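You operate a simulated robot arm through the tools that you are given. There is no shell and no other tool. Be economical: measure what you need, move in short steps, check, and stop when the job is done.

You are at the controls of a simulated robot arm. One attempt, no reset.

## Task
Take the block brush and leave it on top of the wood block.
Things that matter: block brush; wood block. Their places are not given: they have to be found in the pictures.

The check looks at the end state, three seconds after you hand in, the way a careful person would. Anything else that was tipped, shoved, dropped, spilled or broken makes it a failure.

## Robot
A 6-joint arm with a two-finger parallel gripper, fixed in place. Base frame: the origin is at the foot of the arm, x ahead of it, y to its left, z up; the work surface is at about z = 800. Readings come in mm, rad, newtons and seconds.
With the tool pointing down near the work surface it reaches from about 260 to 680 mm from the base axis. Its first joint turns from -1.152 to 1.152 rad. Payload 2.9 kg.
Tool frame: the origin (TCP) lies between the finger pads and is the grasp point; the fingertips stand 30 mm ahead of it; z points along the fingers, y is the line along which they close. Largest opening 110 mm; finger width 20, thickness 10; the body of the gripper, 48 by 112 mm, starts 55 mm behind the TCP.
Orientation is told as [roll, pitch, yaw] about the base's x, y, z axes, in that order, counted from this pose: with the fingers straight down and closing along the base's y, the tool's x points along the base's -x, its y along +y and its z along -z.

## Interface
- The arm moves only by the tool send_rows. Its argument "plan" is a list that holds one entry, the list of rows, each a list of 7 numbers: the turn, a rotation vector about the tool's x, y, z in units of 4 degrees (1.0 is 4 degrees), then the shift along the tool's x, y, z in units of 25 mm (1.0 is 25 mm), then the opening, from 0 (shut) to 1 (fully open). In form: [[[rx, ry, rz, dx, dy, dz, jaw], ...]]. A call has 1 to 12 rows; each row shifts and turns the commanded pose from where the row before left it, along the tool's axes as they then stand. A call with a number of a shift or a turn outside -1 to 1 is refused whole. Each row takes 0.2 s and may step no farther than 50 mm and 0.15 rad from the row before; otherwise, or with a gripper value out of range, the whole call is refused. A pose out of reach is approached as far as the arm can. The call stops where the force on the tool passes 40 N (or 10 N more than at its start, if that is more) or the arm is blocked; 0.2 s more then pass. Each finger travels about 108 mm/s and halts on what it meets, pressing with about 37 N; the grip force reading is that of the motor and also rises with nothing between the fingers. The clock runs only during rows and for 0.2 s after the last one: add rows that do not move to give the fingers time. It gives the time, the measured TCP pose, the force on the tool (base axes), the opening and the grip force at its end, in the units of the frame above (readings bear some noise).
- Cameras (640 x 400 px; columns grow to the right, rows downward): "scene" is fixed at [75.5, 428.3, 1391.9]; the picture's right is [-0.80, -0.60, 0.00], its down [-0.29, 0.39, -0.87] and it looks along [0.52, -0.70, -0.49] (base axes); focal length 330 px, centre (320, 200). "wrist" rides on the gripper at [-36, 0, -57] in the tool frame; the picture's right is [0.00, -1.00, 0.00], its down [0.97, 0.00, -0.24] and it looks along [0.24, 0.00, 0.97] (tool axes); focal length 218 px, centre (320, 200).
- camera(camera): a new picture of that camera. The clock stands still meanwhile.
- locate(camera, pixels): for up to 12 pixels [column, row] of the newest picture of that camera ("zoom" is the newest enlarged one), the place [x, y, z] in the base frame of the surface seen there, good to about 2 mm. The clock stands still meanwhile.
- enlarge(camera, box): a new picture of the part [left, top, right, bottom] of that camera's present view, enlarged. The clock stands still meanwhile.
- close_job(): hands the job in; it is judged then, once.

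Keep the steps short. Do not move on a guess: measure, check each grasp and each placing, and mend mistakes. In all there are 60 turns and 30 pictures (those below and enlarged ones count). Leave the gripper open and the arm clear of the work at the hand-in unless told otherwise, and finish with a single line.

The tools are called after ">>>" by a JSON object that holds its "method" and its "body". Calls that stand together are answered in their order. send_rows: Moves the arm, as the interface text tells. Its arguments: {"type":"object","properties":{"plan":{"type":"array","items":{"type":"array","items":{"type":"array","items":{"type":"number"}}}}},"required":["plan"]} The other tools are called the same way: camera (camera) takes a picture; locate (camera, pixels) gives the place of the surface under pixels of a picture; enlarge (camera, box) takes an enlarged picture of a part of a camera's view; close_job () hands the job in.

At the start:

```text
clock: 0.0
position: [389.9, -195.9, 1106.9]
ee_rot: [-0.001, 0.0, 0.001]
contact_force: [0.5, 0.8, -0.6]
gripper_width: 110.0
finger_force: 0.0
```

scene: 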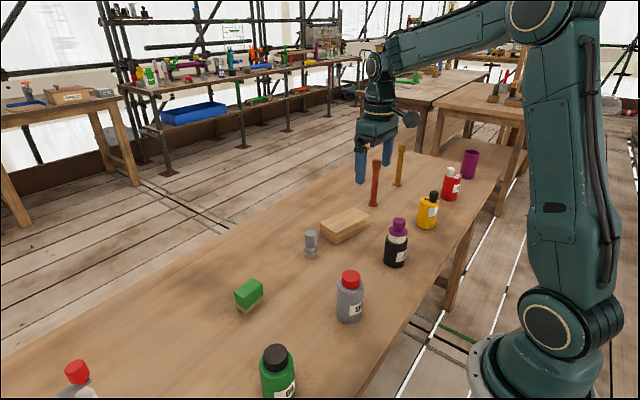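
wrist: 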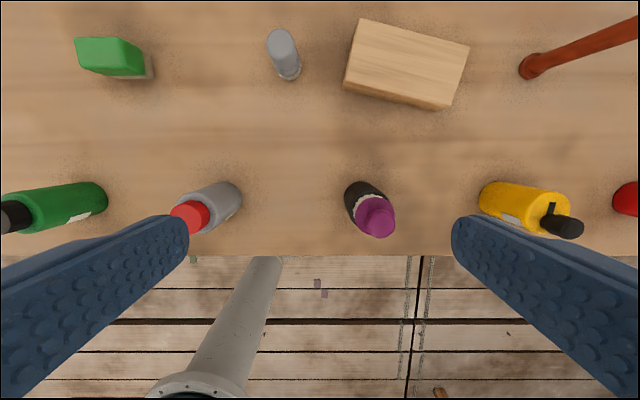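

I see a green item at about (249,293), probably the block brush, and the wood block at about (345,225). I'll enlarge the scene around both to check.

>>> {"method": "enlarge", "body": {"camera": "scene", "box": [220, 195, 380, 325]}}

>>> {"method": "enlarge", "body": {"camera": "wrist", "box": [60, 0, 480, 130]}}

```text
3.08 times, centred on (300, 260) of scene
```

zoom: 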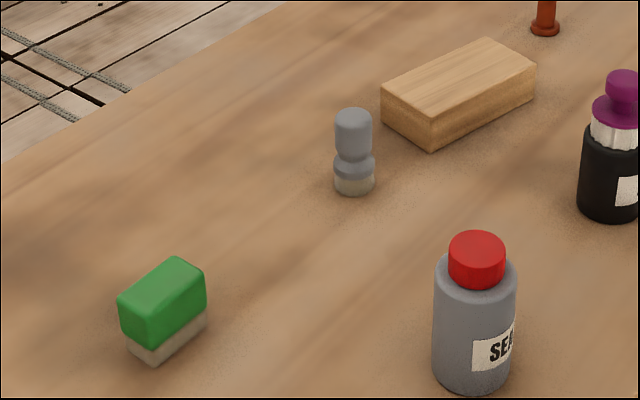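

```text
1.52 times, centred on (270, 65) of wrist
```

zoom: 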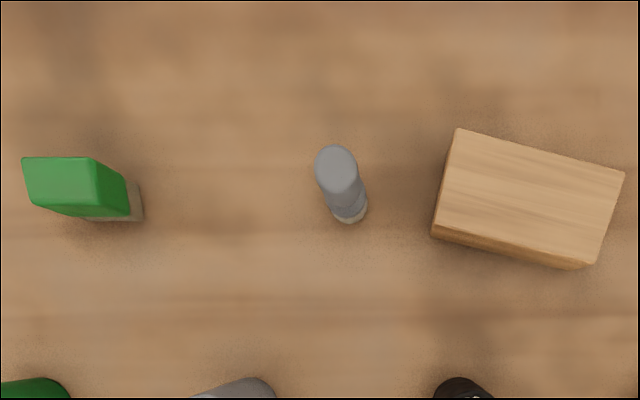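

The green block with the pale bristles at its foot is the block brush, and the grey one is a round brush. Next I'll measure the brush top, the block top and their surroundings in the zoom picture.

>>> {"method": "locate", "body": {"camera": "zoom", "pixels": [[28, 162], [88, 162], [98, 212], [36, 203], [62, 184], [140, 218], [460, 134], [619, 174], [592, 260], [437, 230], [530, 190], [338, 160]]}}

>>> {"method": "locate", "body": {"camera": "scene", "pixels": [[249, 287], [240, 297], [259, 294], [250, 302], [345, 219], [311, 235], [275, 352], [350, 278], [376, 165]]}}

```text
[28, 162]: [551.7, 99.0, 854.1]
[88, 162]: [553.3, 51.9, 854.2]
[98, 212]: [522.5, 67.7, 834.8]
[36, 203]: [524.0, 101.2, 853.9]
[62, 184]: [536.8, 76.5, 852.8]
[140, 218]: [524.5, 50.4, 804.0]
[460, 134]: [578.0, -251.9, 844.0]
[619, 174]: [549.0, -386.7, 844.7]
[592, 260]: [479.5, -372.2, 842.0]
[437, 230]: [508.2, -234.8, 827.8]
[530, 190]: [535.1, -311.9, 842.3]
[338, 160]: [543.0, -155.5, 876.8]
```

```text
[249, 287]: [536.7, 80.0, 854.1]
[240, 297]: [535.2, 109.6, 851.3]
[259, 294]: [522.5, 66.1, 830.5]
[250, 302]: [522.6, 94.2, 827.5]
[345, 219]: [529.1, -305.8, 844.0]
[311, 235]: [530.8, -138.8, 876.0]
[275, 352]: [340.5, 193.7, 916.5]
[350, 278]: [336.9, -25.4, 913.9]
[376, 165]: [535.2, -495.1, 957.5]
```

The brush top is at z 854. Its centre is about (537, 79), with the long side along y (roughly 60 mm) and a width of about 30 mm. The block top is at z 843, centred at (529, -312) and turned about -12°. First I'll move above the brush, staying at z 960, which clears everything on the way.

>>> {"method": "send_rows", "body": {"plan": [[[0, 0, 0, -0.49, 0.917, 0.49, 1], [0, 0, 0, -0.49, 0.917, 0.49, 1], [0, 0, 0, -0.49, 0.917, 0.49, 1], [0, 0, 0, -0.49, 0.917, 0.49, 1], [0, 0, 0, -0.49, 0.917, 0.49, 1], [0, 0, 0, -0.49, 0.917, 0.49, 1], [0, 0, 0, -0.49, 0.917, 0.49, 1], [0, 0, 0, -0.49, 0.917, 0.49, 1], [0, 0, 0, -0.49, 0.917, 0.49, 1], [0, 0, 0, -0.49, 0.917, 0.49, 1], [0, 0, 0, -0.49, 0.917, 0.49, 1], [0, 0, 0, -0.49, 0.917, 0.49, 1]]]}}

>>> {"method": "camera", "body": {"camera": "wrist"}}

```text
clock: 2.6
position: [535.1, 76.1, 959.6]
ee_rot: [0.0, 0.0, 0.0]
contact_force: [-0.7, 0.2, 0.4]
gripper_width: 109.8
finger_force: 0.1
```

```text
25 pictures are left
```

wrist: 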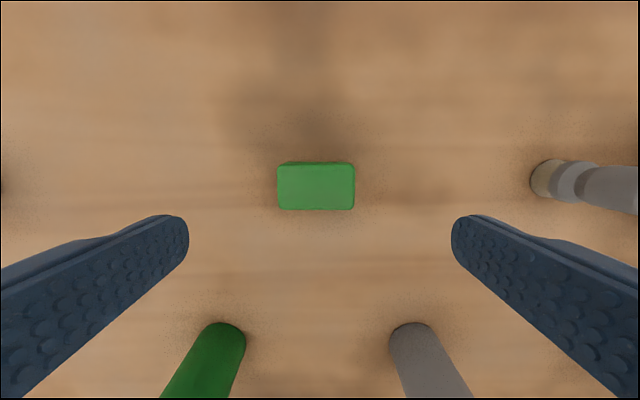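

The brush sits between the fingers, spanning columns 278–354 and rows 163–209. I'll measure its edges.

>>> {"method": "locate", "body": {"camera": "wrist", "pixels": [[282, 187], [350, 187], [316, 168], [316, 206], [316, 187], [286, 206], [346, 206]]}}

```text
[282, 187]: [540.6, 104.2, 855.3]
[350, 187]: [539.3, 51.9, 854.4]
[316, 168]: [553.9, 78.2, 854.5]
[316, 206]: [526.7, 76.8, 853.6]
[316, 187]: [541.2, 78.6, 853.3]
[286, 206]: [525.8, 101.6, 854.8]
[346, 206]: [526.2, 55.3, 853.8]
```

The brush centre is (539.5, 78) and it is about 58 mm long. I'll shift by +4.4 mm in x and +2 mm in y, then go straight down to TCP z 838 with the jaws open.

>>> {"method": "send_rows", "body": {"plan": [[[0, 0, 0, -0.18, 0.08, 0, 1], [0, 0, 0, 0, 0, 0.8, 1], [0, 0, 0, 0, 0, 0.8, 1], [0, 0, 0, 0, 0, 0.8, 1], [0, 0, 0, 0, 0, 0.8, 1], [0, 0, 0, 0, 0, 0.8, 1], [0, 0, 0, 0, 0, 0.5, 1], [0, 0, 0, 0, 0, 0.36, 1], [0, 0, 0, 0, 0, 0, 1]]]}}

```text
clock: 4.6
position: [541.4, 80.0, 837.3]
ee_rot: [0.0, 0.0, -0.001]
contact_force: [0.0, -1.2, 0.9]
gripper_width: 109.9
finger_force: 0.0
```

The tool is at (541, 80, 837) with no contact. Now I'll close gently in rows that don't move the arm.

>>> {"method": "send_rows", "body": {"plan": [[[0, 0, 0, 0, 0, 0, 0.65], [0, 0, 0, 0, 0, 0, 0.55], [0, 0, 0, 0, 0, 0, 0.4], [0, 0, 0, 0, 0, 0, 0.3], [0, 0, 0, 0, 0, 0, 0.3], [0, 0, 0, 0, 0, 0, 0.3]]]}}

```text
clock: 6.0
position: [540.8, 80.6, 837.7]
ee_rot: [-0.002, -0.001, 0.001]
contact_force: [0.1, -0.3, -0.4]
gripper_width: 59.4
finger_force: 37.3
```

The fingers stopped at 59.4 mm with 37 N, which matches the brush length. I'll lift 110 mm and check with a picture.

>>> {"method": "send_rows", "body": {"plan": [[[0, 0, 0, 0, 0, -0.4, 0.3], [0, 0, 0, 0, 0, -0.8, 0.3], [0, 0, 0, 0, 0, -0.8, 0.3], [0, 0, 0, 0, 0, -0.8, 0.3], [0, 0, 0, 0, 0, -0.8, 0.3], [0, 0, 0, 0, 0, -0.8, 0.3], [0, 0, 0, 0, 0, 0, 0.3]]]}}

>>> {"method": "camera", "body": {"camera": "scene"}}

```text
clock: 7.6
position: [544.0, 80.7, 948.8]
ee_rot: [-0.001, 0.001, -0.001]
contact_force: [0.0, 0.0, 0.4]
gripper_width: 59.5
finger_force: 37.1
```

```text
24 pictures are left
```

scene: 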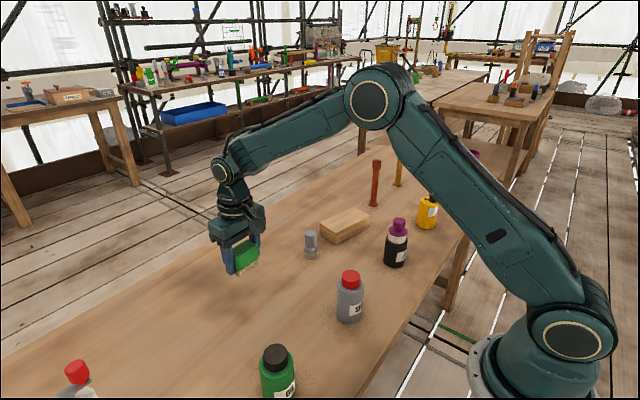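

The brush is held and level. Next I'll carry it along -y towards the block at this height; its underside at about 915 clears the grey brush at 877.

>>> {"method": "send_rows", "body": {"plan": [[[0, 0, 0, 0, -0.5, 0, 0.3], [0, 0, 0, 0, -1, 0, 0.3], [0, 0, 0, 0, -1, 0, 0.3], [0, 0, 0, 0, -1, 0, 0.3], [0, 0, 0, 0, -1, 0, 0.3], [0, 0, 0, 0, -1, 0, 0.3], [0, 0, 0, 0, -1, 0, 0.3], [0, 0, 0, 0, -1, 0, 0.3], [0, 0, 0, 0, -1, 0, 0.3], [0, 0, 0, 0, -1, 0, 0.3], [0, 0, 0, 0, -1, 0, 0.3], [0, 0, 0, 0, -1, 0, 0.3]]]}}

>>> {"method": "send_rows", "body": {"plan": [[[0, 0, 0, 0.14, -0.8, 0, 0.3], [0, 0, 0, 0.14, -0.8, 0, 0.3], [0, 0, 0, 0.14, -0.8, 0, 0.3], [0, 0, 0, 0.14, -0.8, 0, 0.3], [0, 0, 0, 0, -0.6, 0, 0.3], [0, 0, 0, 0, -0.35, 0, 0.3], [0, 0, 1, 0, 0, 0, 0.3], [0, 0, 1, 0, 0, 0, 0.3], [0, 0, 1, 0, 0, 0, 0.3], [0, 0, 0, 0, 0, 0, 0.3]]]}}

>>> {"method": "camera", "body": {"camera": "scene"}}

>>> {"method": "camera", "body": {"camera": "wrist"}}

```text
clock: 10.2
position: [539.7, -206.1, 947.9]
ee_rot: [-0.001, 0.001, 0.0]
contact_force: [0.1, -0.2, -0.1]
gripper_width: 58.9
finger_force: 36.7
```

```text
clock: 12.4
position: [527.0, -310.3, 949.4]
ee_rot: [-0.001, 0.0, -0.211]
contact_force: [0.0, 0.1, -1.7]
gripper_width: 59.3
finger_force: 36.5
```

```text
23 pictures are left
```

scene: 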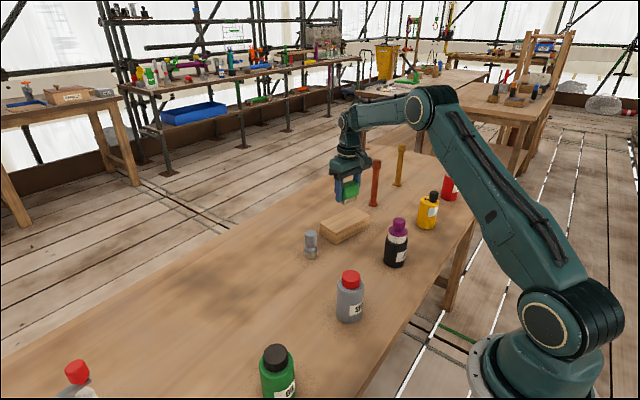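

```text
22 pictures are left
```

wrist: 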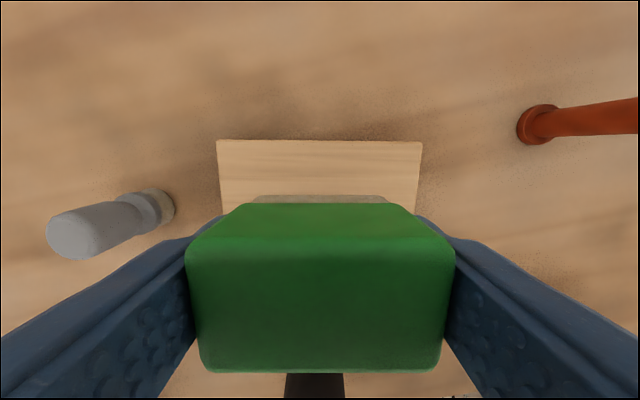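

The brush is lined up with and over the block (block top spans columns 217–422, brush centred at about 320). Contact is expected near TCP z 881. I'll go down to about 885 first.

>>> {"method": "send_rows", "body": {"plan": [[[0, 0, 0, 0, 0, 0.6, 0.3], [0, 0, 0, 0, 0, 0.7, 0.3], [0, 0, 0, 0, 0, 0.6, 0.3], [0, 0, 0, 0, 0, 0.4, 0.3], [0, 0, 0, 0, 0, 0.2, 0.3], [0, 0, 0, 0, 0, 0.08, 0.3], [0, 0, 0, 0, 0, 0, 0.3]]]}}

>>> {"method": "enlarge", "body": {"camera": "scene", "box": [280, 145, 420, 265]}}

```text
clock: 14.0
position: [527.0, -309.1, 884.7]
ee_rot: [-0.001, 0.002, -0.208]
contact_force: [-0.2, 0.2, -0.1]
gripper_width: 58.9
finger_force: 36.7
```

```text
3.33 times, centred on (350, 205) of scene
```

zoom: 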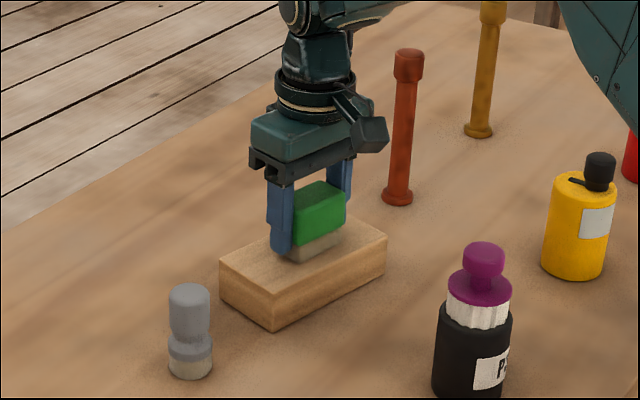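

There is no contact yet and the brush is just above the block. I'll lower 1 mm at a time and watch the force.

>>> {"method": "send_rows", "body": {"plan": [[[0, 0, 0, 0, 0, 0.04, 0.3], [0, 0, 0, 0, 0, 0.04, 0.3], [0, 0, 0, 0, 0, 0.04, 0.3], [0, 0, 0, 0, 0, 0, 0.3]]]}}

```text
clock: 15.0
position: [526.5, -311.0, 884.1]
ee_rot: [-0.003, -0.005, -0.21]
contact_force: [0.1, 1.9, 19.0]
gripper_width: 59.4
finger_force: 36.9
```

The force reads 19 N upward, so the brush is resting on the block. I'll take back 1.5 mm to ease the pressure, then open.

>>> {"method": "send_rows", "body": {"plan": [[[0, 0, 0, 0, 0, -0.06, 0.3], [0, 0, 0, 0, 0, 0, 0.5], [0, 0, 0, 0, 0, 0, 0.6], [0, 0, 0, 0, 0, 0, 0.75], [0, 0, 0, 0, 0, 0, 0.9], [0, 0, 0, 0, 0, 0, 0.9]]]}}

>>> {"method": "enlarge", "body": {"camera": "scene", "box": [280, 145, 420, 265]}}

```text
clock: 16.4
position: [526.5, -310.4, 882.2]
ee_rot: [0.0, 0.0, -0.208]
contact_force: [-0.5, 0.7, 0.5]
gripper_width: 98.9
finger_force: 0.1
```

```text
3.33 times, centred on (350, 205) of scene
```

zoom: 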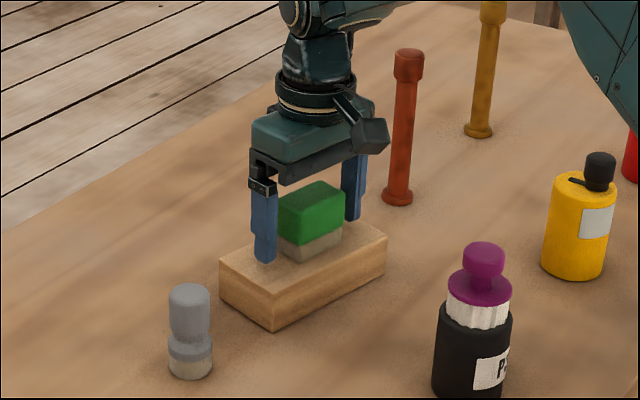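

The brush stands upright on the block and the fingers are clear of it. I'll rise straight up by 200 mm and check.

>>> {"method": "send_rows", "body": {"plan": [[[0, 0, 0, 0, 0, -0.4, 1], [0, 0, 0, 0, 0, -0.8, 1], [0, 0, 0, 0, 0, -0.8, 1], [0, 0, 0, 0, 0, -0.8, 1], [0, 0, 0, 0, 0, -0.8, 1], [0, 0, 0, 0, 0, -0.8, 1], [0, 0, 0, 0, 0, -0.9, 1], [0, 0, 0, 0, 0, -0.9, 1], [0, 0, 0, 0, 0, -0.9, 1], [0, 0, 0, 0, 0, -0.9, 1], [0, 0, 0, 0, 0, 0, 1]]]}}

>>> {"method": "camera", "body": {"camera": "scene"}}

>>> {"method": "camera", "body": {"camera": "wrist"}}

```text
clock: 18.8
position: [526.8, -311.0, 1081.9]
ee_rot: [0.001, 0.0, -0.209]
contact_force: [-0.4, -0.6, 0.2]
gripper_width: 109.9
finger_force: 0.1
```

```text
19 pictures are left
```

scene: 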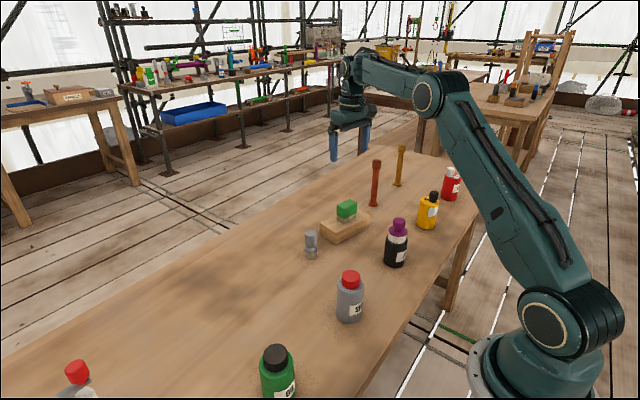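

```text
18 pictures are left
```

wrist: 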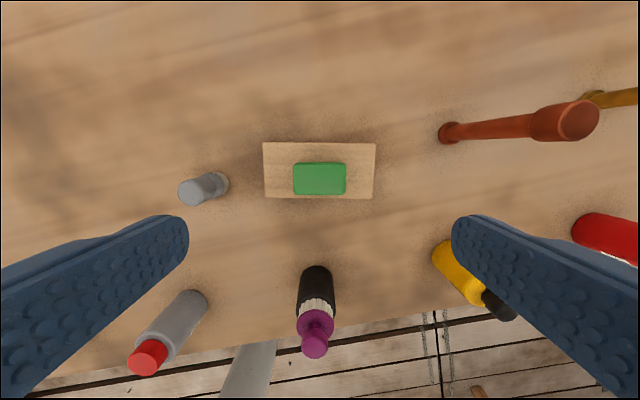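

The brush rests on the block at about (320,178) in the wrist view. Everything else stands where it was, the gripper is open and the arm is clear, so I'm handing in.

>>> {"method": "close_job", "body": {}}

```text
The job is handed in.
```

The block brush is upright on top of the wood block, nothing else was moved, and the job is handed in.
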